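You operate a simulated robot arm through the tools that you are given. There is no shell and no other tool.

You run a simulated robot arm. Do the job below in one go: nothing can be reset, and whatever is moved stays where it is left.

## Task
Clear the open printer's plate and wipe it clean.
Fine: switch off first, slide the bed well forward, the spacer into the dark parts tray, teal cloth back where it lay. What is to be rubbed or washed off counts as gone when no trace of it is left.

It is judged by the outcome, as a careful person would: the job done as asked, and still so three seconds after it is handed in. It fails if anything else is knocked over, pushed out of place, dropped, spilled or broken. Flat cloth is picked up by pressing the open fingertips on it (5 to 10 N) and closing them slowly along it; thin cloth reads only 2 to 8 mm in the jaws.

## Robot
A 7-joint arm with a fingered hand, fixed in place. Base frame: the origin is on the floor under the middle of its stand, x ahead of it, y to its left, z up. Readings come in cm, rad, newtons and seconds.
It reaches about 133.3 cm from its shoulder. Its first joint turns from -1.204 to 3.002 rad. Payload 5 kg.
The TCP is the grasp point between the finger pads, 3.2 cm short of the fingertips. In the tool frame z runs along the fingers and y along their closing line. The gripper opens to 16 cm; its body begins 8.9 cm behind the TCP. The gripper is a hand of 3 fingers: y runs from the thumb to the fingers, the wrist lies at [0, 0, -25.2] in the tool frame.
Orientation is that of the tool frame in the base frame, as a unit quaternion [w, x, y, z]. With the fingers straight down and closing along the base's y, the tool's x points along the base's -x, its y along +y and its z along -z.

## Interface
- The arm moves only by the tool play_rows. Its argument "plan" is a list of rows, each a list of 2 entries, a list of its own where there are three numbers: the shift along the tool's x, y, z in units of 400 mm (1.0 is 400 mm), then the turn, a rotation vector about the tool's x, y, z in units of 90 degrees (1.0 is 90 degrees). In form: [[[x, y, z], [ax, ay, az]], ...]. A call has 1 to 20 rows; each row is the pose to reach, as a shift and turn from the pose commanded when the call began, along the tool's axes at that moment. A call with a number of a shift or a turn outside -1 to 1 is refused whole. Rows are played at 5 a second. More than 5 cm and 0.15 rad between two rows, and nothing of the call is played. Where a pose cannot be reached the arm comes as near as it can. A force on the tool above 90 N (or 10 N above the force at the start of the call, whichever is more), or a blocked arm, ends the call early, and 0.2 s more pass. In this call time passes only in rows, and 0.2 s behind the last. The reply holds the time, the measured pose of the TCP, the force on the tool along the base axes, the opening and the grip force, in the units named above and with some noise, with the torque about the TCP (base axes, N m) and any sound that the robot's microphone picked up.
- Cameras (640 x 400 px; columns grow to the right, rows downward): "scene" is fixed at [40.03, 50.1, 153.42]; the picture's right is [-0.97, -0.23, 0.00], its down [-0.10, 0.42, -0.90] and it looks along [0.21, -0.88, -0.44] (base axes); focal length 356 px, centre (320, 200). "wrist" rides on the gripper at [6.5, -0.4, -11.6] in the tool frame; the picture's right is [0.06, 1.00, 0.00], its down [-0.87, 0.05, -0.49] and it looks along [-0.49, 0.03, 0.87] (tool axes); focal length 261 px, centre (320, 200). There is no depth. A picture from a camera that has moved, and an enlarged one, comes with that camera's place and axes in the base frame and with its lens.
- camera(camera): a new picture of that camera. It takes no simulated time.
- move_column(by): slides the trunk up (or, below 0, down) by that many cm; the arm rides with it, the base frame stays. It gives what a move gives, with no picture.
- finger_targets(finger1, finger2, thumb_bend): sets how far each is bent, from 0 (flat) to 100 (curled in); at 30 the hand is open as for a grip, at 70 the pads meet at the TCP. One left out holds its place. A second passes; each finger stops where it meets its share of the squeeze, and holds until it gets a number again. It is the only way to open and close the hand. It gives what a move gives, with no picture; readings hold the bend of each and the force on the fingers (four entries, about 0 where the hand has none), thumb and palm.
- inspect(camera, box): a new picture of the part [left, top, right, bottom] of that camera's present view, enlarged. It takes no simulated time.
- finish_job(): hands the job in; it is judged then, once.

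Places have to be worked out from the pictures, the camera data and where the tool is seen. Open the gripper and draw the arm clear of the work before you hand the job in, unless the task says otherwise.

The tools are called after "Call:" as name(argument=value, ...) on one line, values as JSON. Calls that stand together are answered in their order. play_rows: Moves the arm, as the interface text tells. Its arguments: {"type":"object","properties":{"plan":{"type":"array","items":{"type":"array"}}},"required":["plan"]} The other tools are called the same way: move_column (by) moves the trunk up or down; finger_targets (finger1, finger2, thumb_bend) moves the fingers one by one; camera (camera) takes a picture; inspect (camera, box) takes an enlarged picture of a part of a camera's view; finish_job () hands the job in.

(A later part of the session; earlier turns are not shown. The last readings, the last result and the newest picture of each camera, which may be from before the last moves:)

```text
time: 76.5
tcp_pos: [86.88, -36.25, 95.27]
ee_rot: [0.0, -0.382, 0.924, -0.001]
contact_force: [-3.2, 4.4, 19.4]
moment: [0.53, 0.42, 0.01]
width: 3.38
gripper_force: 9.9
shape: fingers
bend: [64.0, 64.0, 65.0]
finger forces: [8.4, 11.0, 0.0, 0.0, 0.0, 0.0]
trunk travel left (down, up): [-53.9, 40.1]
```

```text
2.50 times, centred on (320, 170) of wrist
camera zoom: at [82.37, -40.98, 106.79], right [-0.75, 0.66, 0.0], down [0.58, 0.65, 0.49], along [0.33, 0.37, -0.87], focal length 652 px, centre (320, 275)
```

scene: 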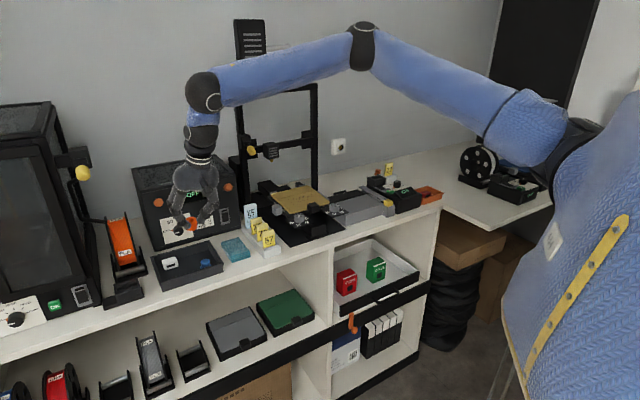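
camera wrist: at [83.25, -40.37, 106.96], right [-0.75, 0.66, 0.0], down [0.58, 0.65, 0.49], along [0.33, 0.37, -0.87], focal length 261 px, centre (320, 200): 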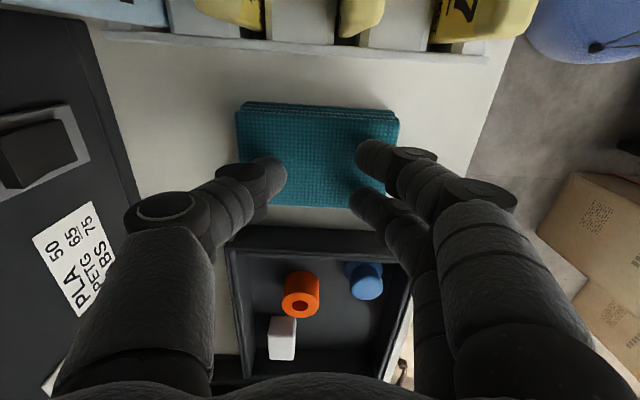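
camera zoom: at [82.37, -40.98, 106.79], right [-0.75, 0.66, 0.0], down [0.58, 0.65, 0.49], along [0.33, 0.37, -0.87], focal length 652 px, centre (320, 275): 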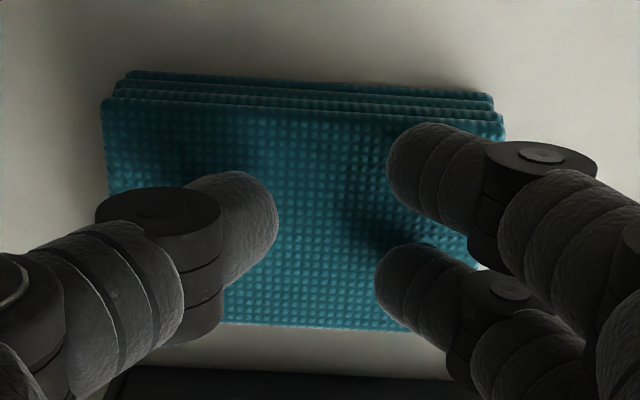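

The pad does not gather — it behaves like a firm folded block — so I'll hold it by its two short ends instead. I lift, open wide enough for its 9.5 cm length and recentre.

Call:
move_column(by=3.5)

Call:
finger_targets(finger1=42, finger2=42, thumb_bend=42)

Call:
play_rows(plan=[[[-0.0175, -0.005, 0], [0, 0, 0]]])

Call:
camera(camera="wrist")

Call:
inspect(camera="scene", box=[190, 190, 280, 270])

```text
time: 77.3
tcp_pos: [86.99, -36.37, 98.45]
ee_rot: [-0.002, -0.382, 0.924, -0.001]
contact_force: [-0.4, -0.2, 0.1]
moment: [-0.01, 0.02, -0.02]
width: 3.33
gripper_force: 0.0
shape: fingers
bend: [63.0, 63.0, 65.0]
finger forces: [0.0, 0.0, 0.2, 0.0, 0.1, 0.0]
trunk travel left (down, up): [-57.4, 36.6]
```

```text
time: 78.3
tcp_pos: [86.89, -36.47, 98.51]
ee_rot: [-0.002, -0.383, 0.924, 0.0]
contact_force: [0.8, -0.2, -0.5]
moment: [0.0, 0.01, 0.02]
width: 11.94
gripper_force: 0.0
shape: fingers
bend: [42.0, 42.0, 42.0]
finger forces: [0.0, 0.1, 0.1, 0.1, 0.1, 0.0]
trunk travel left (down, up): [-57.4, 36.6]
```

```text
time: 78.7
tcp_pos: [87.64, -36.13, 98.45]
ee_rot: [-0.001, -0.383, 0.924, -0.001]
contact_force: [-0.2, 0.9, -0.2]
moment: [0.02, -0.01, -0.01]
width: 11.92
gripper_force: 0.1
shape: fingers
bend: [42.0, 42.0, 42.0]
finger forces: [0.0, 0.0, 0.0, 0.0, 0.1, 0.0]
trunk travel left (down, up): [-57.4, 36.6]
```

```text
taken
camera wrist: at [83.13, -40.78, 110.11], right [-0.75, 0.66, 0.0], down [0.58, 0.65, 0.49], along [0.32, 0.37, -0.87], focal length 261 px, centre (320, 200)
```

wrist: 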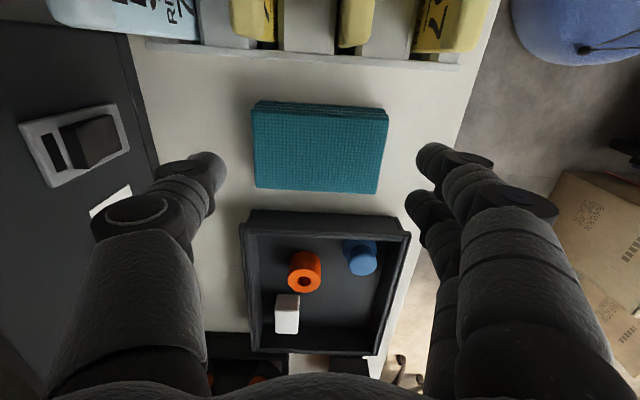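

```text
5.00 times, centred on (235, 230) of scene
camera zoom: at [40.03, 50.1, 153.42], right [-0.97, -0.23, 0.0], down [-0.1, 0.42, -0.9], along [0.21, -0.88, -0.44], focal length 1781 px, centre (745, 50)
```

zoom: 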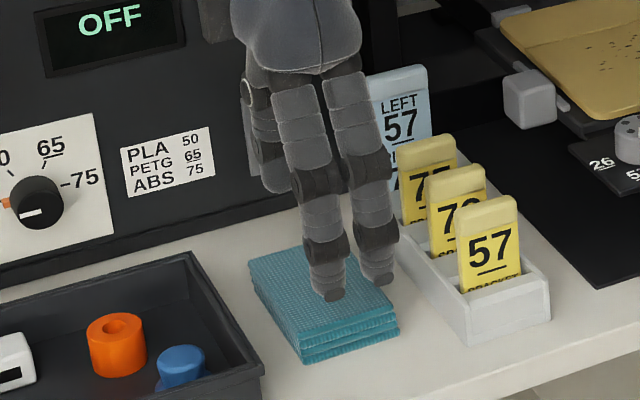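

Opening is 11.9 cm around the 9.5 cm pad, about 1 cm clear on both ends. I lower carefully alongside it until the tips feel the bench.

Call:
move_column(by=-4.0)

Call:
move_column(by=-0.5)

Call:
inspect(camera="scene", box=[200, 205, 270, 270])

Call:
camera(camera="wrist")

```text
time: 79.5
tcp_pos: [87.67, -36.14, 94.57]
ee_rot: [-0.001, -0.383, 0.924, -0.002]
contact_force: [0.4, -0.3, -0.1]
moment: [0.0, 0.01, 0.03]
width: 11.91
gripper_force: 0.2
shape: fingers
bend: [42.0, 42.0, 42.0]
finger forces: [0.0, 0.0, 0.0, 0.0, 0.0, 0.1]
trunk travel left (down, up): [-53.4, 40.6]
```

```text
time: 80.1
tcp_pos: [87.62, -35.96, 94.18]
ee_rot: [-0.001, -0.383, 0.924, -0.001]
contact_force: [0.0, 0.6, 0.4]
moment: [-0.02, -0.01, 0.01]
width: 11.91
gripper_force: 0.1
shape: fingers
bend: [42.0, 42.0, 42.0]
finger forces: [0.1, 0.0, 0.1, 0.0, 0.0, 0.2]
trunk travel left (down, up): [-52.9, 41.1]
```

```text
6.15 times, centred on (235, 238) of scene
camera zoom: at [40.03, 50.1, 153.42], right [-0.97, -0.23, 0.0], down [-0.1, 0.42, -0.9], along [0.21, -0.88, -0.44], focal length 2192 px, centre (843, -31)
```

zoom: 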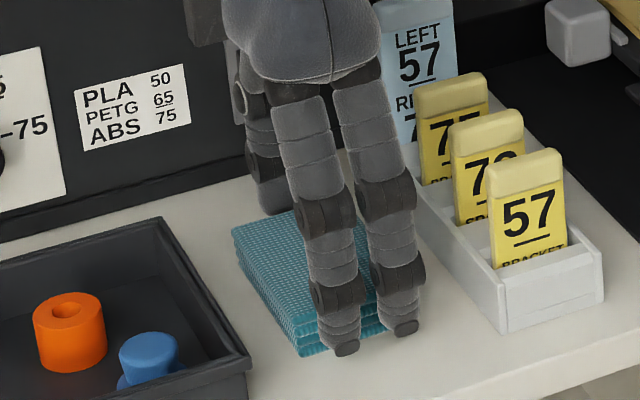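

```text
taken
camera wrist: at [83.1, -40.76, 105.65], right [-0.75, 0.66, 0.0], down [0.58, 0.65, 0.49], along [0.32, 0.37, -0.87], focal length 261 px, centre (320, 200)
```

wrist: 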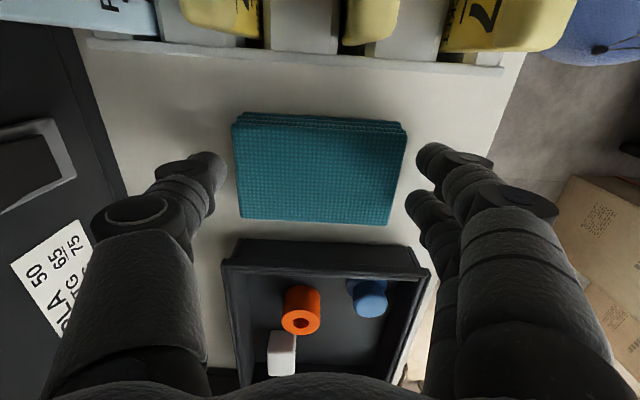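

Fingers in front, thumb behind, pad in between; no contact yet. I continue down in small steps to find the bench.

Call:
move_column(by=-0.5)

Call:
move_column(by=-0.4)

```text
time: 80.6
tcp_pos: [87.54, -36.03, 93.62]
ee_rot: [-0.002, -0.383, 0.924, -0.001]
contact_force: [-0.3, -0.8, 0.0]
moment: [0.0, 0.0, -0.01]
width: 11.93
gripper_force: 0.0
shape: fingers
bend: [42.0, 42.0, 42.0]
finger forces: [0.0, 0.0, 0.0, 0.1, 0.1, 0.0]
trunk travel left (down, up): [-52.4, 41.6]
```

```text
time: 81.1
tcp_pos: [87.6, -36.09, 93.17]
ee_rot: [-0.002, -0.383, 0.924, 0.0]
contact_force: [-0.2, -0.2, -1.1]
moment: [-0.03, 0.01, 0.0]
width: 11.94
gripper_force: 0.0
shape: fingers
bend: [42.0, 42.0, 42.0]
finger forces: [0.0, 0.0, 0.0, 0.1, 0.1, 0.0]
trunk travel left (down, up): [-52.0, 42.0]
```

Tips are near the bench now. I raise 3 mm so the pad's underside will stay below the fingertips for wiping, and close slowly on its ends.

Call:
move_column(by=0.3)

Call:
finger_targets(finger1=46, finger2=46, thumb_bend=47)

Call:
finger_targets(finger1=50, finger2=50, thumb_bend=51)

Call:
camera(camera="wrist")

Call:
inspect(camera="scene", box=[200, 205, 270, 270])

```text
time: 81.7
tcp_pos: [87.58, -36.02, 93.5]
ee_rot: [-0.002, -0.383, 0.924, -0.001]
contact_force: [0.5, 0.4, 0.4]
moment: [-0.01, -0.01, -0.01]
width: 11.92
gripper_force: 0.1
shape: fingers
bend: [42.0, 42.0, 42.0]
finger forces: [0.0, 0.0, 0.1, 0.1, 0.0, 0.0]
trunk travel left (down, up): [-52.3, 41.7]
```

```text
time: 82.7
tcp_pos: [87.58, -36.05, 93.48]
ee_rot: [-0.002, -0.383, 0.924, 0.0]
contact_force: [-0.3, 0.3, -1.3]
moment: [0.0, 0.0, 0.0]
width: 10.62
gripper_force: 2.3
shape: fingers
bend: [45.0, 45.0, 46.0]
finger forces: [0.9, 0.9, 0.0, 0.1, 1.8, 0.0]
trunk travel left (down, up): [-52.3, 41.7]
```

```text
time: 83.7
tcp_pos: [87.6, -36.06, 93.4]
ee_rot: [-0.002, -0.381, 0.924, -0.001]
contact_force: [-0.8, -0.3, -0.7]
moment: [-0.01, 0.02, -0.02]
width: 10.4
gripper_force: 7.9
shape: fingers
bend: [46.0, 46.0, 48.0]
finger forces: [4.1, 4.1, 0.1, 0.1, 8.2, 0.0]
trunk travel left (down, up): [-52.3, 41.7]
```

```text
taken
camera wrist: at [83.11, -40.77, 105.03], right [-0.75, 0.66, 0.0], down [0.58, 0.65, 0.49], along [0.32, 0.37, -0.87], focal length 261 px, centre (320, 200)
```

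wrist: 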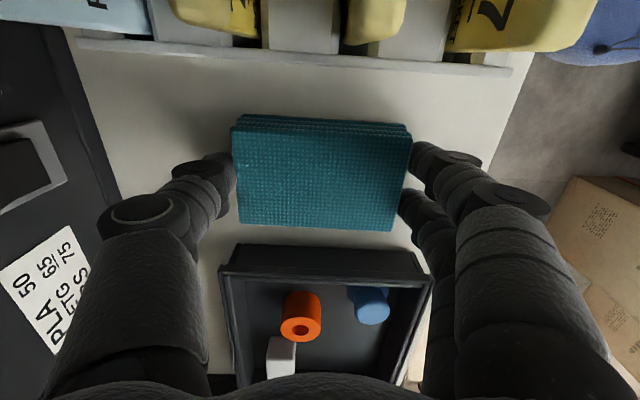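

```text
6.15 times, centred on (235, 238) of scene
camera zoom: at [40.03, 50.1, 153.42], right [-0.97, -0.23, 0.0], down [-0.1, 0.42, -0.9], along [0.21, -0.88, -0.44], focal length 2192 px, centre (843, -31)
```

zoom: 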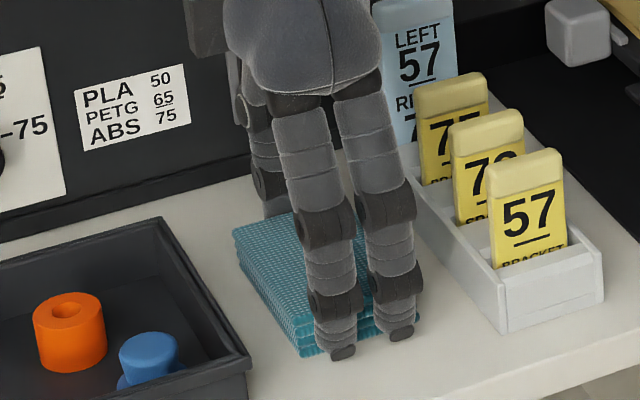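

The pad is held firmly as a block (8.2 N against 4.1+4.1 N). I note this pose (TCP 87.6, -36.06, 93.4) for putting it back, and lift 2 cm to test.

Call:
move_column(by=2)

Call:
inspect(camera="scene", box=[200, 205, 270, 270])

Call:
camera(camera="wrist")

```text
time: 84.3
tcp_pos: [87.6, -36.11, 95.33]
ee_rot: [-0.001, -0.383, 0.924, 0.0]
contact_force: [0.4, -0.9, -1.7]
moment: [0.0, 0.04, -0.02]
width: 10.37
gripper_force: 8.7
shape: fingers
bend: [46.0, 46.0, 48.0]
finger forces: [4.0, 4.1, 0.0, 0.0, 8.3, 0.0]
trunk travel left (down, up): [-54.3, 39.7]
```

```text
6.15 times, centred on (235, 238) of scene
camera zoom: at [40.03, 50.1, 153.42], right [-0.97, -0.23, 0.0], down [-0.1, 0.42, -0.9], along [0.21, -0.88, -0.44], focal length 2192 px, centre (843, -31)
```

zoom: 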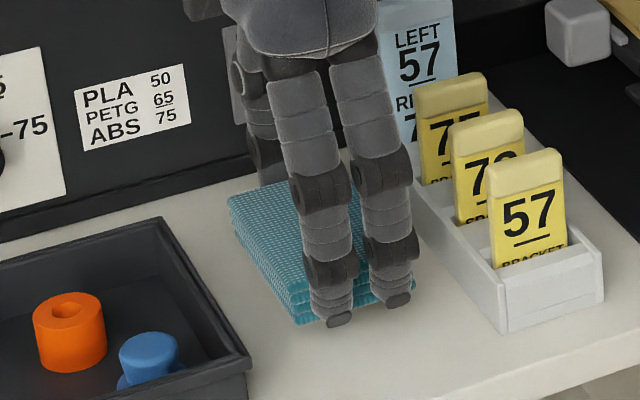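

```text
taken
camera wrist: at [83.15, -40.8, 106.96], right [-0.75, 0.66, 0.0], down [0.58, 0.65, 0.49], along [0.32, 0.37, -0.87], focal length 261 px, centre (320, 200)
```

wrist: 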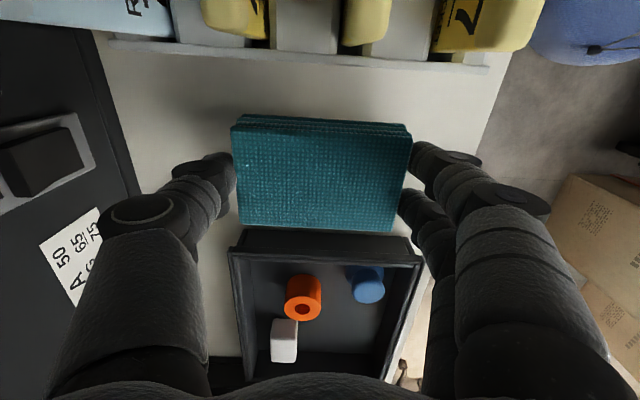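

The pad lifts as one piece. Before carrying it over, I look again at the plate for the smear and the seam.

Call:
inspect(camera="scene", box=[270, 178, 330, 218])

```text
10.00 times, centred on (300, 198) of scene
camera zoom: at [40.03, 50.1, 153.42], right [-0.97, -0.23, 0.0], down [-0.1, 0.42, -0.9], along [0.21, -0.88, -0.44], focal length 3562 px, centre (520, 220)
```

zoom: 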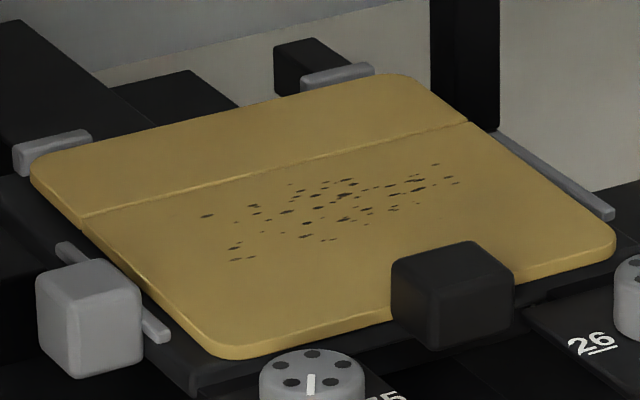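

The smear sits in front of the seam (v≈90.3–95.5, u≈4–14.5), so I want the pad's long side along the bench: it then covers just the front panel. I raise, then turn the hand back 90° while moving over toward the printer.

Call:
move_column(by=14)

Call:
play_rows(plan=[[[0.06, 0, 0], [0, 0, 0.091]], [[0.12, 0, 0], [0, 0, 0.182]], [[0.18, 0, 0], [0, 0, 0.273]], [[0.24, 0, 0], [0, 0, 0.364]], [[0.3, 0, 0], [0, 0, 0.455]], [[0.36, 0, 0], [0, 0, 0.546]], [[0.42, 0, 0], [0, 0, 0.637]], [[0.49, 0, 0], [0, 0, 0.728]], [[0.56, 0, 0], [0, 0, 0.819]], [[0.63, 0, 0], [0, 0, 0.91]], [[0.6975, 0, 0], [0, 0, 1.0]]])

Call:
camera(camera="wrist")

Call:
camera(camera="scene")

```text
time: 86.0
tcp_pos: [87.55, -36.08, 109.49]
ee_rot: [-0.002, -0.383, 0.924, 0.0]
contact_force: [-0.8, -0.1, -1.1]
moment: [0.01, 0.0, 0.0]
width: 10.4
gripper_force: 8.2
shape: fingers
bend: [46.0, 46.0, 48.0]
finger forces: [4.0, 4.2, 0.1, 0.0, 8.2, 0.0]
trunk travel left (down, up): [-68.3, 25.7]
```

```text
time: 88.4
tcp_pos: [67.86, -56.02, 109.41]
ee_rot: [0.0, 0.384, 0.923, -0.001]
contact_force: [0.1, -0.3, 0.2]
moment: [0.02, 0.0, 0.03]
width: 10.37
gripper_force: 8.7
shape: fingers
bend: [46.0, 46.0, 48.0]
finger forces: [4.1, 4.1, 0.1, 0.0, 8.3, 0.0]
trunk travel left (down, up): [-68.3, 25.7]
```

```text
taken
camera wrist: at [62.72, -51.46, 120.97], right [0.66, 0.75, 0.0], down [0.65, -0.58, 0.49], along [0.37, -0.33, -0.87], focal length 261 px, centre (320, 200)
```

wrist: 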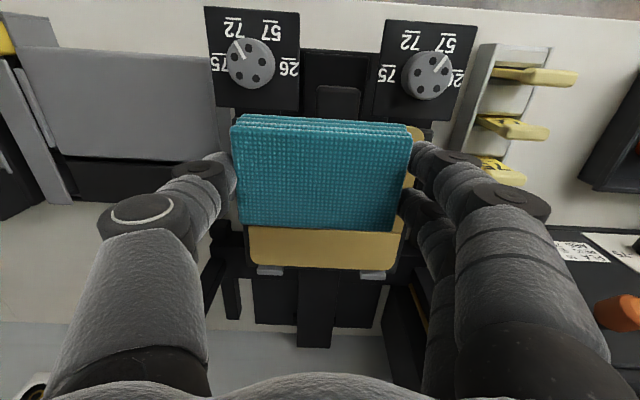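

```text
taken
```

scene: 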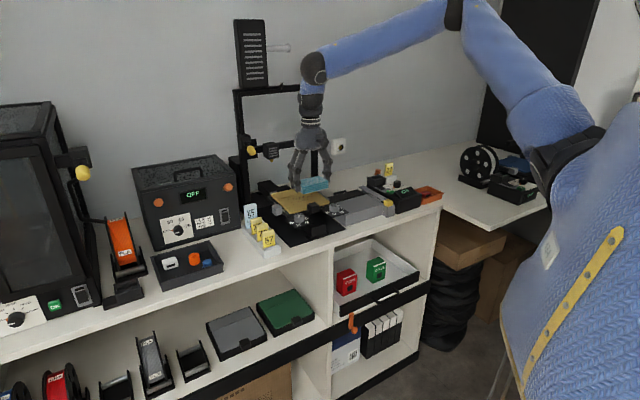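

The pad is held level over the bed with its long side along the bench. I shift in to v≈92.4 and lower to about 1.5 cm above the plate.

Call:
play_rows(plan=[[[-0.06, 0, 0], [0, 0, 0]], [[-0.12, 0, 0.03], [0, 0, 0]], [[-0.12, 0, 0.07], [0, 0, 0]], [[-0.12, 0, 0.11], [0, 0, 0]]])

Call:
camera(camera="wrist")

Call:
inspect(camera="scene", box=[260, 150, 350, 230])

```text
time: 89.4
tcp_pos: [71.28, -59.28, 105.15]
ee_rot: [-0.001, 0.382, 0.924, -0.001]
contact_force: [-0.2, 0.0, -0.5]
moment: [-0.03, 0.04, 0.02]
width: 10.39
gripper_force: 9.0
shape: fingers
bend: [46.0, 46.0, 48.0]
finger forces: [4.1, 4.2, 0.0, 0.1, 8.2, 0.0]
trunk travel left (down, up): [-68.3, 25.7]
```

```text
taken
camera wrist: at [66.19, -54.82, 116.63], right [0.66, 0.75, 0.0], down [0.65, -0.57, 0.49], along [0.37, -0.33, -0.87], focal length 261 px, centre (320, 200)
```

wrist: 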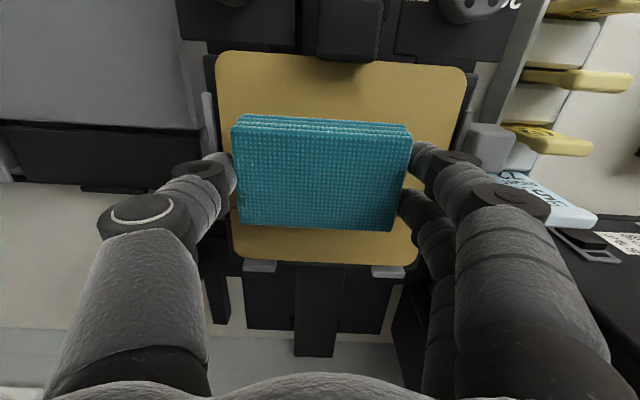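

```text
5.00 times, centred on (305, 190) of scene
camera zoom: at [40.03, 50.1, 153.42], right [-0.97, -0.23, 0.0], down [-0.1, 0.42, -0.9], along [0.21, -0.88, -0.44], focal length 1781 px, centre (395, 250)
```

zoom: 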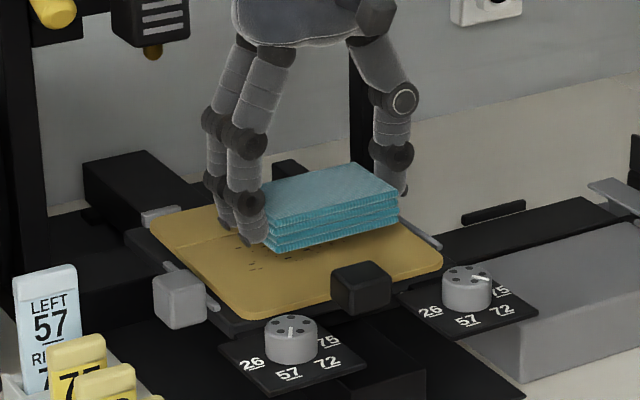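

The pad hovers level over the smear. I lower in small steps until it presses lightly.

Call:
play_rows(plan=[[[0, 0, 0.015], [0, 0, 0]], [[0, 0, 0.03], [0, 0, 0]]])

Call:
play_rows(plan=[[[0, 0, 0.006], [0, 0, 0]], [[0, 0, 0.01], [0, 0, 0]]])

```text
time: 90.0
tcp_pos: [71.19, -59.25, 103.85]
ee_rot: [-0.001, 0.383, 0.924, -0.001]
contact_force: [0.3, -0.2, -1.1]
moment: [-0.02, -0.01, -0.01]
width: 10.37
gripper_force: 8.0
shape: fingers
bend: [46.0, 46.0, 48.0]
finger forces: [4.1, 4.1, 0.0, 0.1, 8.2, 0.0]
trunk travel left (down, up): [-68.3, 25.7]
```

```text
time: 90.6
tcp_pos: [71.11, -59.24, 103.53]
ee_rot: [-0.001, 0.382, 0.924, -0.002]
contact_force: [0.3, -0.2, -0.8]
moment: [-0.01, 0.0, 0.04]
width: 10.4
gripper_force: 8.0
shape: fingers
bend: [46.0, 46.0, 48.0]
finger forces: [4.0, 4.0, 0.0, 0.1, 8.2, 0.0]
trunk travel left (down, up): [-68.3, 25.7]
```

No contact yet at z=103.5; a few more millimetres.

Call:
play_rows(plan=[[[0, 0, 0.005], [0, 0, 0]]])

Call:
play_rows(plan=[[[0, 0, 0.005], [0, 0, 0]]])

Call:
play_rows(plan=[[[0, 0, 0.005], [0, 0, 0]]])

Call:
inspect(camera="scene", box=[265, 165, 335, 225])

```text
time: 91.0
tcp_pos: [71.2, -59.15, 103.36]
ee_rot: [0.0, 0.383, 0.924, -0.003]
contact_force: [0.0, 0.3, 0.6]
moment: [-0.03, -0.02, 0.02]
width: 10.37
gripper_force: 8.7
shape: fingers
bend: [46.0, 46.0, 48.0]
finger forces: [4.1, 4.2, 0.1, 0.0, 8.3, 0.1]
trunk travel left (down, up): [-68.3, 25.7]
```

```text
time: 91.4
tcp_pos: [71.14, -59.18, 103.34]
ee_rot: [0.0, 0.383, 0.924, -0.002]
contact_force: [-0.7, 1.6, 5.3]
moment: [-0.06, -0.07, 0.03]
width: 10.4
gripper_force: 8.2
shape: fingers
bend: [46.0, 46.0, 48.0]
finger forces: [4.0, 4.5, 0.1, 0.1, 8.4, 0.0]
trunk travel left (down, up): [-68.3, 25.7]
```

```text
time: 91.8
tcp_pos: [71.19, -59.15, 103.16]
ee_rot: [0.0, 0.382, 0.924, -0.002]
contact_force: [-0.8, 0.2, 12.6]
moment: [-0.01, 0.03, 0.01]
width: 10.36
gripper_force: 8.2
shape: fingers
bend: [46.0, 47.0, 48.0]
finger forces: [4.2, 4.1, 0.1, 0.0, 8.8, 0.1]
trunk travel left (down, up): [-68.3, 25.7]
```

```text
6.67 times, centred on (300, 195) of scene
camera zoom: at [40.03, 50.1, 153.42], right [-0.97, -0.23, 0.0], down [-0.1, 0.42, -0.9], along [0.21, -0.88, -0.44], focal length 2375 px, centre (453, 233)
```

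zoom: 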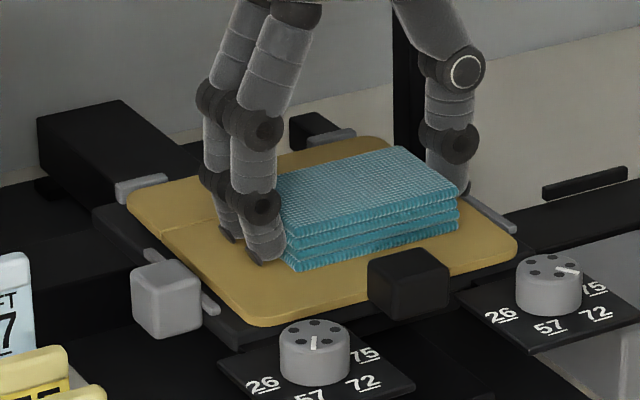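

The pad presses with ~12 N on the smear. I make a first short stroke along the bench direction (rails hold the plate sideways) and check that plate and pad behave.

Call:
play_rows(plan=[[[0, 0.0125, 0], [0, 0, 0]], [[0, 0.025, 0], [0, 0, 0]], [[0, 0.0375, 0], [0, 0, 0]], [[0, 0.025, 0], [0, 0, 0]], [[0, 0.0125, 0], [0, 0, 0]], [[0, 0, 0], [0, 0, 0]]])

Call:
inspect(camera="scene", box=[265, 165, 335, 225])

Call:
camera(camera="wrist")

```text
time: 93.2
tcp_pos: [71.2, -59.08, 103.0]
ee_rot: [0.0, 0.382, 0.924, -0.001]
contact_force: [-1.0, -0.7, -0.2]
moment: [-0.01, -0.01, -0.03]
width: 10.05
gripper_force: 6.8
shape: fingers
bend: [47.0, 47.0, 49.0]
finger forces: [3.4, 3.4, 0.0, 0.0, 6.7, 0.0]
trunk travel left (down, up): [-68.3, 25.7]
```

```text
6.67 times, centred on (300, 195) of scene
camera zoom: at [40.03, 50.1, 153.42], right [-0.97, -0.23, 0.0], down [-0.1, 0.42, -0.9], along [0.21, -0.88, -0.44], focal length 2375 px, centre (453, 233)
```

zoom: 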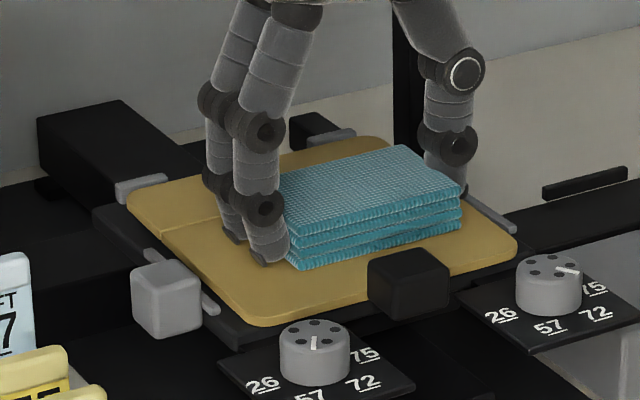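

```text
taken
camera wrist: at [66.16, -54.71, 114.53], right [0.66, 0.75, 0.0], down [0.65, -0.57, 0.49], along [0.37, -0.33, -0.87], focal length 261 px, centre (320, 200)
```

wrist: 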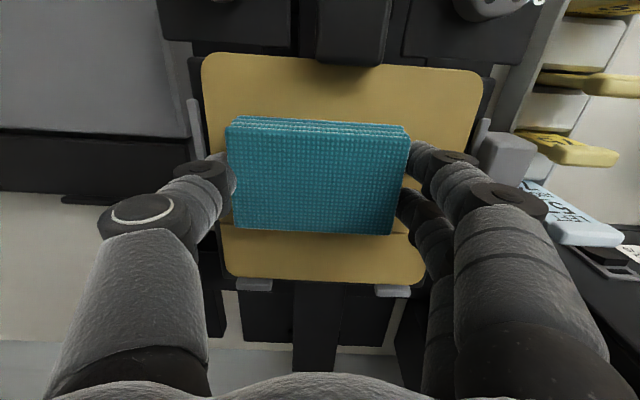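

The pad slipped up a little in the grip under load (pressure is now ~0). I set it down, release, raise 8 mm and regrip it higher and firmer so I can keep a steady pressure.

Call:
finger_targets(finger1=45, finger2=45, thumb_bend=46)

Call:
play_rows(plan=[[[0, 0, -0.01], [0, 0, 0]], [[0, 0, -0.02], [0, 0, 0]]])

Call:
camera(camera="wrist")

Call:
inspect(camera="scene", box=[265, 165, 335, 225])

```text
time: 94.2
tcp_pos: [71.18, -59.21, 103.02]
ee_rot: [-0.001, 0.382, 0.924, -0.001]
contact_force: [0.0, 0.6, 0.4]
moment: [0.0, 0.04, 0.0]
width: 10.6
gripper_force: 0.2
shape: fingers
bend: [45.0, 45.0, 46.0]
finger forces: [0.2, 0.1, 0.1, 0.0, 0.4, 0.0]
trunk travel left (down, up): [-68.3, 25.7]
```

```text
time: 94.8
tcp_pos: [71.21, -59.21, 103.85]
ee_rot: [-0.001, 0.382, 0.924, -0.002]
contact_force: [-0.4, -0.1, 0.3]
moment: [0.01, 0.03, 0.01]
width: 10.59
gripper_force: 0.4
shape: fingers
bend: [45.0, 45.0, 46.0]
finger forces: [0.2, 0.2, 0.1, 0.0, 0.3, 0.0]
trunk travel left (down, up): [-68.3, 25.7]
```

```text
taken
camera wrist: at [66.2, -54.72, 115.3], right [0.66, 0.75, 0.0], down [0.65, -0.57, 0.49], along [0.37, -0.33, -0.87], focal length 261 px, centre (320, 200)
```

wrist: 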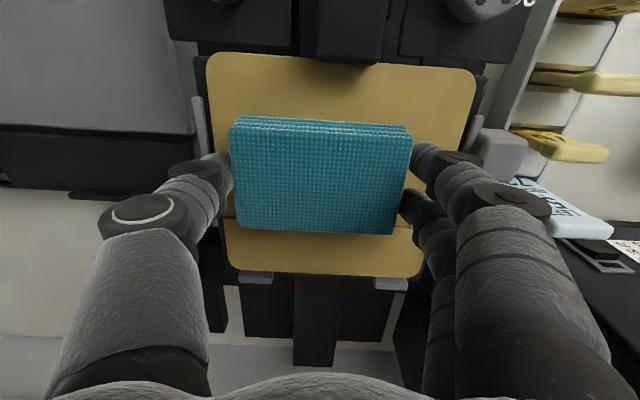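

```text
6.67 times, centred on (300, 195) of scene
camera zoom: at [40.03, 50.1, 153.42], right [-0.97, -0.23, 0.0], down [-0.1, 0.42, -0.9], along [0.21, -0.88, -0.44], focal length 2375 px, centre (453, 233)
```

zoom: 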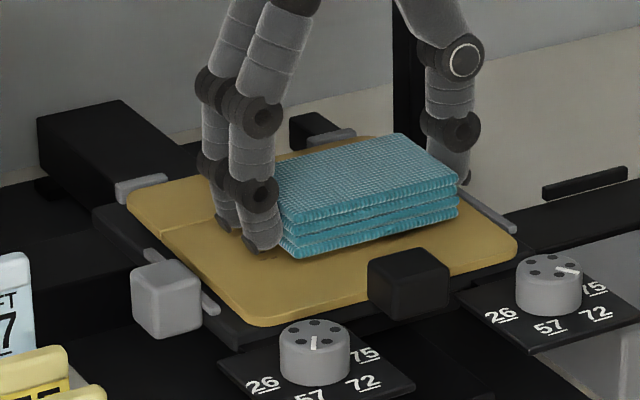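

The light pad still came up with the barely-touching tips. I lower again, open properly, then raise and regrip.

Call:
play_rows(plan=[[[0, 0, 0.01], [0, 0, 0]], [[0, 0, 0.0195], [0, 0, 0]]])

Call:
finger_targets(finger1=42, finger2=42, thumb_bend=43)

Call:
play_rows(plan=[[[0, 0, -0.01], [0, 0, 0]], [[0, 0, -0.02], [0, 0, 0]], [[0, 0, -0.025], [0, 0, 0]]])

Call:
inspect(camera="scene", box=[265, 165, 335, 225])

Call:
camera(camera="wrist")

```text
time: 95.4
tcp_pos: [71.26, -59.29, 103.0]
ee_rot: [0.0, 0.383, 0.924, -0.001]
contact_force: [-0.2, 0.0, 0.0]
moment: [0.0, -0.02, -0.01]
width: 10.6
gripper_force: 0.8
shape: fingers
bend: [45.0, 45.0, 46.0]
finger forces: [0.1, 0.2, 0.1, 0.1, 0.3, 0.0]
trunk travel left (down, up): [-68.3, 25.7]
```

```text
time: 96.4
tcp_pos: [71.16, -59.18, 102.99]
ee_rot: [0.0, 0.383, 0.924, -0.002]
contact_force: [0.1, 0.7, 1.6]
moment: [-0.06, -0.01, 0.02]
width: 11.73
gripper_force: 0.0
shape: fingers
bend: [42.0, 42.0, 43.0]
finger forces: [0.0, 0.0, 0.1, 0.0, 0.0, 0.0]
trunk travel left (down, up): [-68.3, 25.7]
```

```text
time: 97.2
tcp_pos: [71.17, -59.07, 103.99]
ee_rot: [-0.001, 0.383, 0.924, -0.002]
contact_force: [0.3, -0.4, 0.8]
moment: [-0.01, -0.01, 0.01]
width: 11.71
gripper_force: 0.0
shape: fingers
bend: [42.0, 42.0, 43.0]
finger forces: [0.1, 0.1, 0.0, 0.0, 0.0, 0.0]
trunk travel left (down, up): [-68.3, 25.7]
```

```text
6.67 times, centred on (300, 195) of scene
camera zoom: at [40.03, 50.1, 153.42], right [-0.97, -0.23, 0.0], down [-0.1, 0.42, -0.9], along [0.21, -0.88, -0.44], focal length 2375 px, centre (453, 233)
```

zoom: 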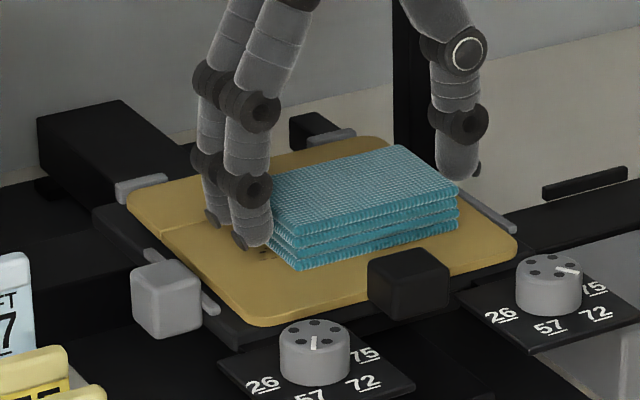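

```text
taken
camera wrist: at [66.16, -54.73, 115.57], right [0.66, 0.75, 0.0], down [0.65, -0.57, 0.49], along [0.37, -0.33, -0.87], focal length 261 px, centre (320, 200)
```

wrist: 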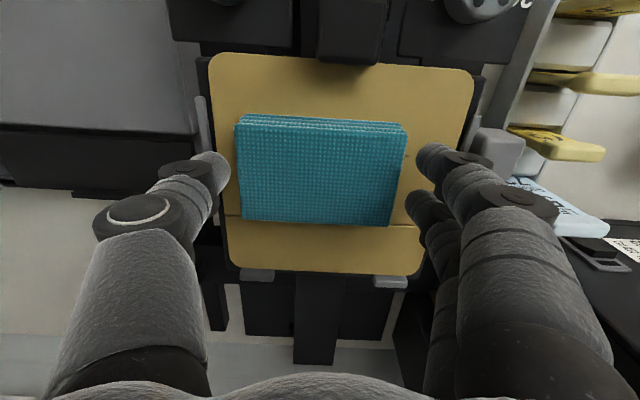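

The pad rests flat on the plate and the tips now sit higher on its ends. I close firmly.

Call:
finger_targets(finger1=53, finger2=53, thumb_bend=54)

Call:
play_rows(plan=[[[0, 0, 0.004], [0, 0, 0]]])

Call:
inspect(camera="scene", box=[265, 165, 335, 225])

```text
time: 98.2
tcp_pos: [71.19, -59.13, 104.01]
ee_rot: [-0.001, 0.383, 0.924, -0.002]
contact_force: [0.2, 0.5, 0.8]
moment: [-0.03, 0.01, -0.01]
width: 10.31
gripper_force: 13.1
shape: fingers
bend: [46.0, 46.0, 50.0]
finger forces: [6.7, 6.6, 0.0, 0.0, 12.9, 0.1]
trunk travel left (down, up): [-68.3, 25.7]
```

```text
time: 98.6
tcp_pos: [71.28, -59.13, 103.92]
ee_rot: [0.001, 0.383, 0.924, -0.002]
contact_force: [-0.1, -0.3, 5.8]
moment: [-0.14, 0.1, -0.03]
width: 10.33
gripper_force: 12.5
shape: fingers
bend: [47.0, 47.0, 50.0]
finger forces: [6.5, 6.6, 0.1, 0.0, 13.1, 0.0]
trunk travel left (down, up): [-68.3, 25.7]
```

```text
6.67 times, centred on (300, 195) of scene
camera zoom: at [40.03, 50.1, 153.42], right [-0.97, -0.23, 0.0], down [-0.1, 0.42, -0.9], along [0.21, -0.88, -0.44], focal length 2375 px, centre (453, 233)
```

zoom: 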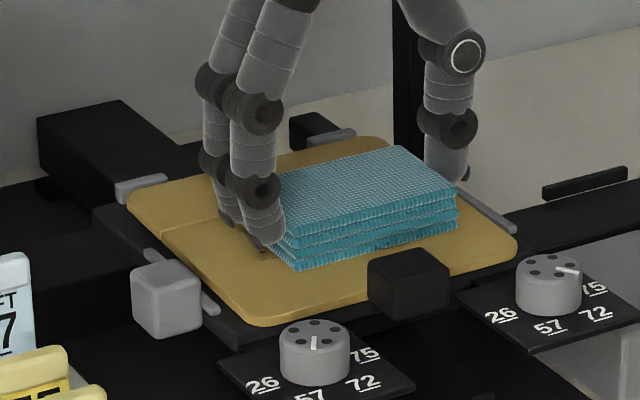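

Good: 13 N squeeze, 5.8 N press. Now I wipe back and forth along the bench direction over the smear.

Call:
play_rows(plan=[[[0, 0.0225, 0], [0, 0, 0]], [[0, 0.045, 0], [0, 0, 0]], [[0, 0.0225, 0], [0, 0, 0]], [[0, 0, 0], [0, 0, 0]], [[0, -0.02, 0], [0, 0, 0]], [[0, -0.04, 0], [0, 0, 0]], [[0, -0.02, 0], [0, 0, 0]], [[0, 0, 0], [0, 0, 0]]])

Call:
inspect(camera="scene", box=[265, 165, 335, 225])

```text
time: 100.4
tcp_pos: [71.13, -59.32, 103.84]
ee_rot: [0.0, 0.383, 0.924, -0.002]
contact_force: [-4.3, -4.8, 13.4]
moment: [-0.27, 0.31, 0.02]
width: 10.32
gripper_force: 13.7
shape: fingers
bend: [49.0, 49.0, 50.0]
finger forces: [4.9, 5.0, 0.0, 0.0, 17.0, 0.0]
trunk travel left (down, up): [-68.3, 25.7]
```

```text
6.67 times, centred on (300, 195) of scene
camera zoom: at [40.03, 50.1, 153.42], right [-0.97, -0.23, 0.0], down [-0.1, 0.42, -0.9], along [0.21, -0.88, -0.44], focal length 2375 px, centre (453, 233)
```

zoom: 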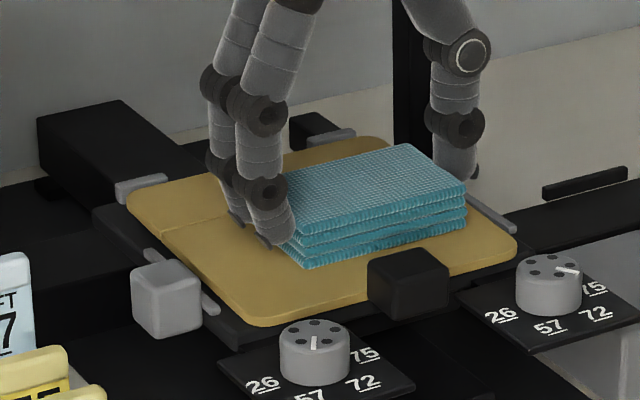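

The rubbing works (about 13 N down, 6 N drag) and the plate has not moved. I continue with slightly longer strokes toward +u to cover the outermost specks.

Call:
play_rows(plan=[[[0, 0.02, 0], [0, 0, 0]], [[0, 0.04, 0], [0, 0, 0]], [[0, 0.055, 0], [0, 0, 0]], [[0, 0.035, 0], [0, 0, 0]], [[0, 0.015, 0], [0, 0, 0]], [[0, -0.005, 0], [0, 0, 0]], [[0, -0.025, 0], [0, 0, 0]], [[0, -0.04, 0], [0, 0, 0]], [[0, -0.02, 0], [0, 0, 0]], [[0, 0, 0], [0, 0, 0]], [[0, 0.02, 0], [0, 0, 0]], [[0, 0.04, 0], [0, 0, 0]], [[0, 0.055, 0], [0, 0, 0]]])

Call:
inspect(camera="scene", box=[265, 165, 335, 225])

Call:
camera(camera="wrist")

```text
time: 103.2
tcp_pos: [72.7, -57.65, 103.92]
ee_rot: [0.0, 0.383, 0.924, -0.002]
contact_force: [-3.4, -2.6, 10.1]
moment: [-0.21, 0.22, 0.02]
width: 10.33
gripper_force: 13.4
shape: fingers
bend: [49.0, 49.0, 50.0]
finger forces: [5.7, 5.7, 0.0, 0.1, 15.8, 0.1]
trunk travel left (down, up): [-68.3, 25.7]
```

```text
6.67 times, centred on (300, 195) of scene
camera zoom: at [40.03, 50.1, 153.42], right [-0.97, -0.23, 0.0], down [-0.1, 0.42, -0.9], along [0.21, -0.88, -0.44], focal length 2375 px, centre (453, 233)
```

zoom: 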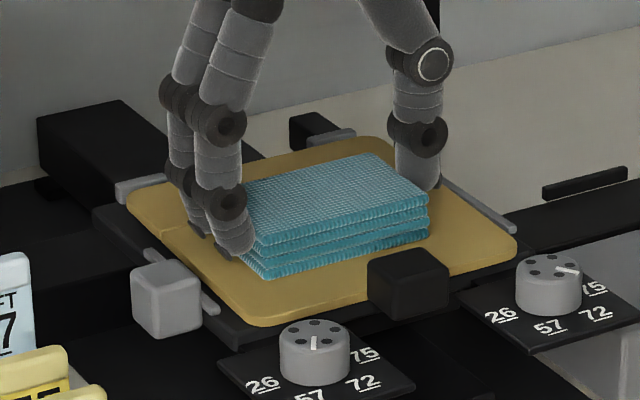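

```text
taken
camera wrist: at [67.66, -53.14, 115.41], right [0.66, 0.75, 0.0], down [0.65, -0.57, 0.49], along [0.37, -0.33, -0.87], focal length 261 px, centre (320, 200)
```

wrist: 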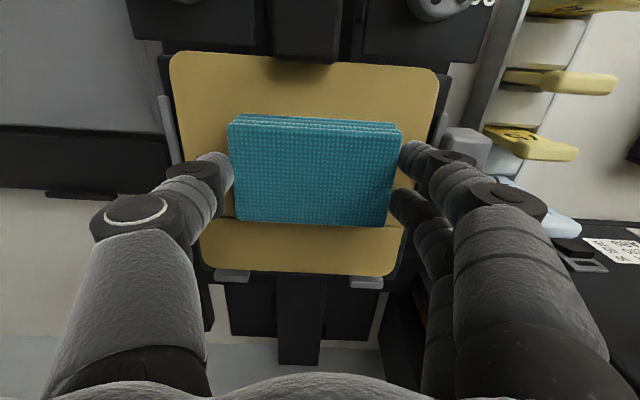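

No specks show beside the pad any more. I do more strokes while drifting slightly in depth (diagonally, so the bed is not pushed) to cover the whole smear band.

Call:
play_rows(plan=[[[-0.0025, -0.02, 0], [0, 0, 0]], [[-0.005, -0.04, 0], [0, 0, 0]], [[-0.0075, -0.06, 0], [0, 0, 0]], [[-0.01, -0.08, 0], [0, 0, 0]], [[-0.0125, -0.095, 0], [0, 0, 0]], [[-0.014, -0.075, 0], [0, 0, 0]], [[-0.0155, -0.055, 0], [0, 0, 0]], [[-0.0165, -0.035, 0], [0, 0, 0]], [[-0.0175, -0.015, 0], [0, 0, 0]], [[-0.0175, 0, 0], [0, 0, 0]], [[-0.0145, -0.02, 0], [0, 0, 0]], [[-0.0115, -0.04, 0], [0, 0, 0]], [[-0.0085, -0.06, 0], [0, 0, 0]], [[-0.0055, -0.08, 0], [0, 0, 0]], [[-0.003, -0.095, 0], [0, 0, 0]], [[0, -0.075, 0], [0, 0, 0]], [[0.003, -0.055, 0], [0, 0, 0]], [[0.006, -0.035, 0], [0, 0, 0]], [[0.009, -0.015, 0], [0, 0, 0]], [[0.01, 0, 0], [0, 0, 0]]])

Call:
inspect(camera="scene", box=[265, 165, 335, 225])

```text
time: 107.4
tcp_pos: [72.49, -57.5, 103.97]
ee_rot: [-0.001, 0.383, 0.924, -0.001]
contact_force: [-1.0, -1.0, 2.3]
moment: [-0.06, 0.05, -0.02]
width: 10.28
gripper_force: 13.8
shape: fingers
bend: [48.0, 48.0, 50.0]
finger forces: [6.7, 6.6, 0.0, 0.1, 14.3, 0.0]
trunk travel left (down, up): [-68.3, 25.7]
```

```text
6.67 times, centred on (300, 195) of scene
camera zoom: at [40.03, 50.1, 153.42], right [-0.97, -0.23, 0.0], down [-0.1, 0.42, -0.9], along [0.21, -0.88, -0.44], focal length 2375 px, centre (453, 233)
```

zoom: 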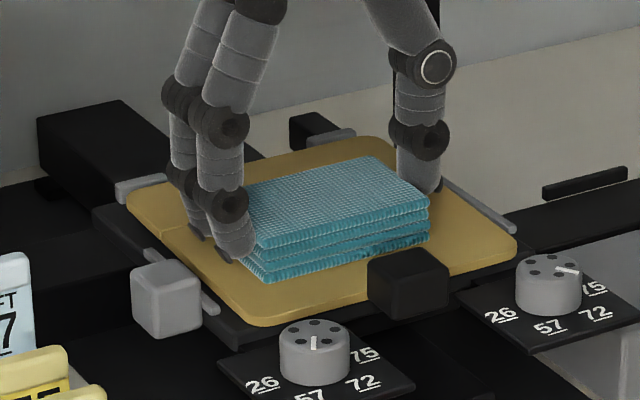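

I now lift the pad and move aside a bit to see whether any trace remains.

Call:
play_rows(plan=[[[0, 0, -0.03], [0, 0, 0]], [[0, 0, -0.08], [0, 0, 0]], [[0, 0, -0.16], [0, 0, 0]], [[0.02, 0, -0.25], [0, 0, 0]], [[0.1, 0, -0.33], [0, 0, 0]], [[0.2, 0, -0.36], [0, 0, 0]]])

Call:
inspect(camera="scene", box=[265, 170, 335, 225])

Call:
camera(camera="wrist")

```text
time: 108.8
tcp_pos: [66.78, -51.56, 118.14]
ee_rot: [0.0, 0.383, 0.924, -0.002]
contact_force: [-0.7, 0.0, -1.7]
moment: [-0.02, -0.03, -0.01]
width: 10.29
gripper_force: 13.3
shape: fingers
bend: [48.0, 48.0, 50.0]
finger forces: [6.8, 6.8, 0.1, 0.0, 13.5, 0.0]
trunk travel left (down, up): [-68.3, 25.7]
```

```text
7.27 times, centred on (300, 198) of scene
camera zoom: at [40.03, 50.1, 153.42], right [-0.97, -0.23, 0.0], down [-0.1, 0.42, -0.9], along [0.21, -0.88, -0.44], focal length 2591 px, centre (466, 218)
```

zoom: 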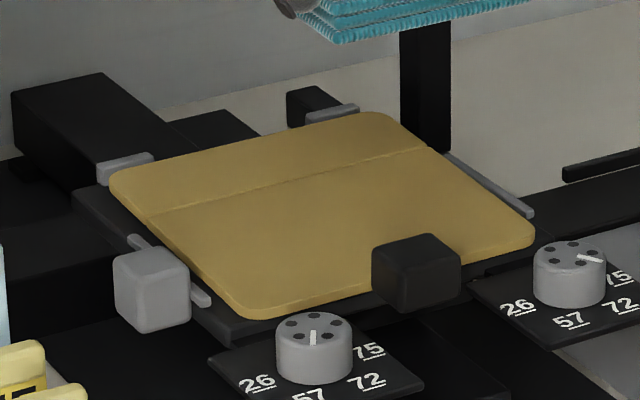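

```text
taken
camera wrist: at [61.78, -47.03, 129.68], right [0.66, 0.75, 0.0], down [0.65, -0.57, 0.49], along [0.37, -0.33, -0.87], focal length 261 px, centre (320, 200)
```

wrist: 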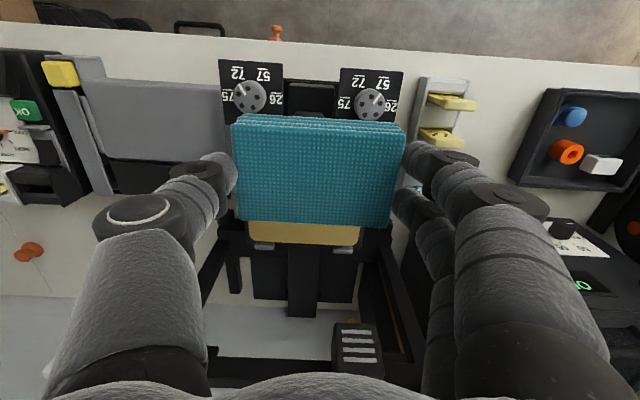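

The plate looks clean. I zoom in further to search for leftovers.

Call:
inspect(camera="scene", box=[278, 182, 318, 212])

Call:
inspect(camera="scene", box=[298, 182, 342, 212])

```text
13.33 times, centred on (298, 197) of scene
camera zoom: at [40.03, 50.1, 153.42], right [-0.97, -0.23, 0.0], down [-0.1, 0.42, -0.9], along [0.21, -0.88, -0.44], focal length 4750 px, centre (613, 240)
```

zoom: 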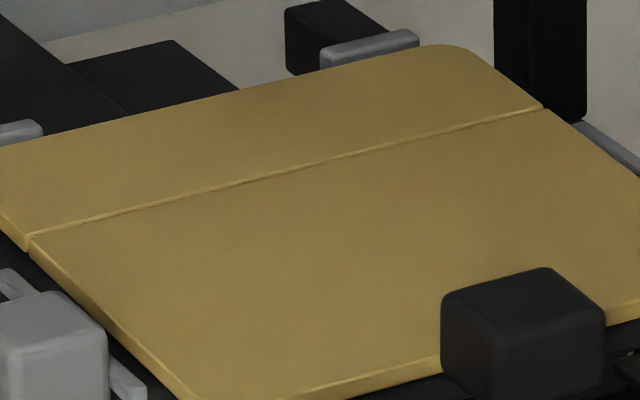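

```text
13.33 times, centred on (320, 197) of scene
camera zoom: at [40.03, 50.1, 153.42], right [-0.97, -0.23, 0.0], down [-0.1, 0.42, -0.9], along [0.21, -0.88, -0.44], focal length 4750 px, centre (320, 240)
```

zoom: 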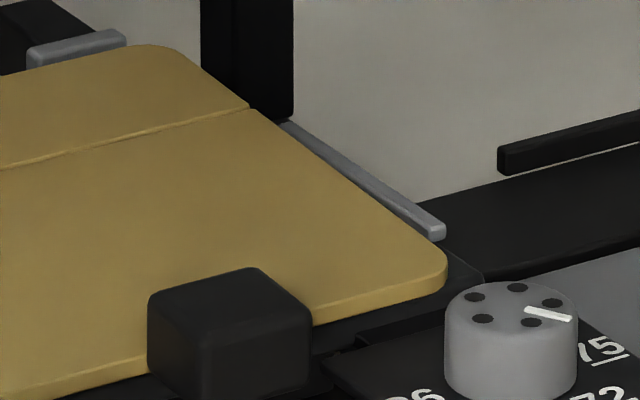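

No trace is visible from the scene camera. For a check from above, I turn the hand back (needed for returning the cloth anyway) while keeping well in front of the gantry.

Call:
play_rows(plan=[[[0, 0.012, 0], [0, 0, -0.091]], [[0, 0.024, 0], [0, 0, -0.182]], [[0, 0.036, 0], [0, 0, -0.273]], [[0, 0.048, 0], [0, 0, -0.364]], [[0, 0.06, 0], [0, 0, -0.455]], [[0, 0.072, 0], [0, 0, -0.546]], [[0, 0.084, 0], [0, 0, -0.637]], [[0, 0.096, 0], [0, 0, -0.728]], [[0, 0.108, 0], [0, 0, -0.819]], [[0, 0.12, 0], [0, 0, -0.91]], [[0, 0.1325, 0], [0, 0, -1.0]]])

Call:
play_rows(plan=[[[0, -0.05, 0], [0, 0, 0]], [[0, -0.1, 0], [0, 0, 0]], [[0, -0.14, 0], [0, 0, 0]]])

Call:
camera(camera="wrist")

Call:
inspect(camera="wrist", box=[200, 0, 420, 130])

```text
time: 111.2
tcp_pos: [70.58, -47.86, 118.11]
ee_rot: [-0.001, -0.384, 0.924, -0.001]
contact_force: [0.4, 0.5, -0.3]
moment: [0.01, -0.01, 0.01]
width: 10.29
gripper_force: 13.5
shape: fingers
bend: [48.0, 48.0, 50.0]
finger forces: [6.8, 6.8, 0.0, 0.0, 13.5, 0.0]
trunk travel left (down, up): [-68.3, 25.7]
```

```text
time: 112.0
tcp_pos: [74.63, -51.98, 118.01]
ee_rot: [-0.002, -0.382, 0.924, -0.001]
contact_force: [-0.7, -0.2, -0.4]
moment: [0.03, 0.03, 0.03]
width: 10.31
gripper_force: 13.3
shape: fingers
bend: [48.0, 48.0, 50.0]
finger forces: [6.8, 6.8, 0.0, 0.1, 13.5, 0.0]
trunk travel left (down, up): [-68.3, 25.7]
```

```text
taken
camera wrist: at [70.24, -56.64, 129.56], right [-0.75, 0.66, 0.0], down [0.58, 0.65, 0.49], along [0.32, 0.37, -0.87], focal length 261 px, centre (320, 200)
```

wrist: 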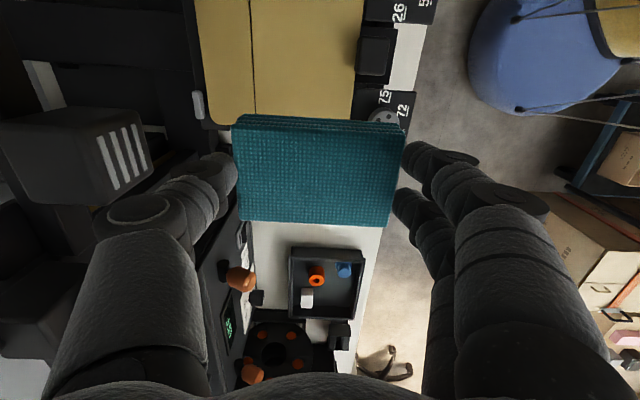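

```text
2.91 times, centred on (310, 65) of wrist
camera zoom: at [70.24, -56.64, 129.56], right [-0.75, 0.66, 0.0], down [0.58, 0.65, 0.49], along [0.32, 0.37, -0.87], focal length 758 px, centre (349, 593)
```

zoom: 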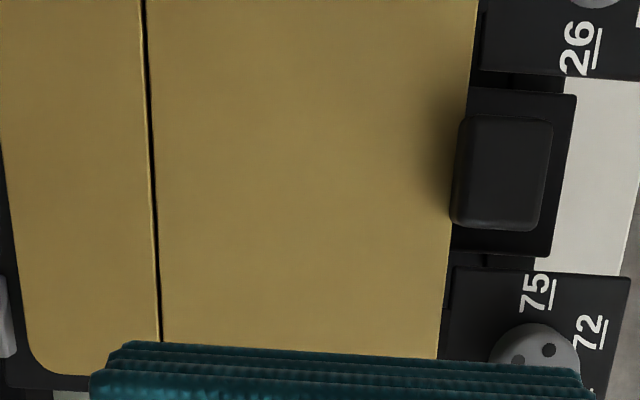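

Everything visible is clean. I shift a little to see the rest of the former smear area (u 2–5).

Call:
play_rows(plan=[[[0.06, 0, 0], [0, 0, 0]], [[0.12, 0, 0], [0, 0, 0]]])

Call:
inspect(camera="wrist", box=[180, 0, 420, 130])

```text
time: 112.6
tcp_pos: [71.24, -55.13, 118.15]
ee_rot: [-0.001, -0.384, 0.923, -0.001]
contact_force: [0.0, -0.1, -0.3]
moment: [0.03, 0.0, 0.01]
width: 10.31
gripper_force: 13.7
shape: fingers
bend: [48.0, 48.0, 50.0]
finger forces: [6.8, 6.8, 0.0, 0.1, 13.5, 0.1]
trunk travel left (down, up): [-68.3, 25.7]
```

```text
2.67 times, centred on (300, 65) of wrist
camera zoom: at [66.78, -59.93, 129.68], right [-0.75, 0.66, 0.0], down [0.58, 0.65, 0.49], along [0.32, 0.37, -0.87], focal length 695 px, centre (373, 560)
```

zoom: 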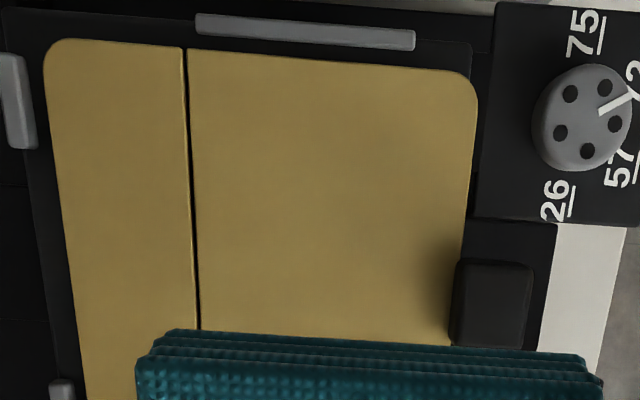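

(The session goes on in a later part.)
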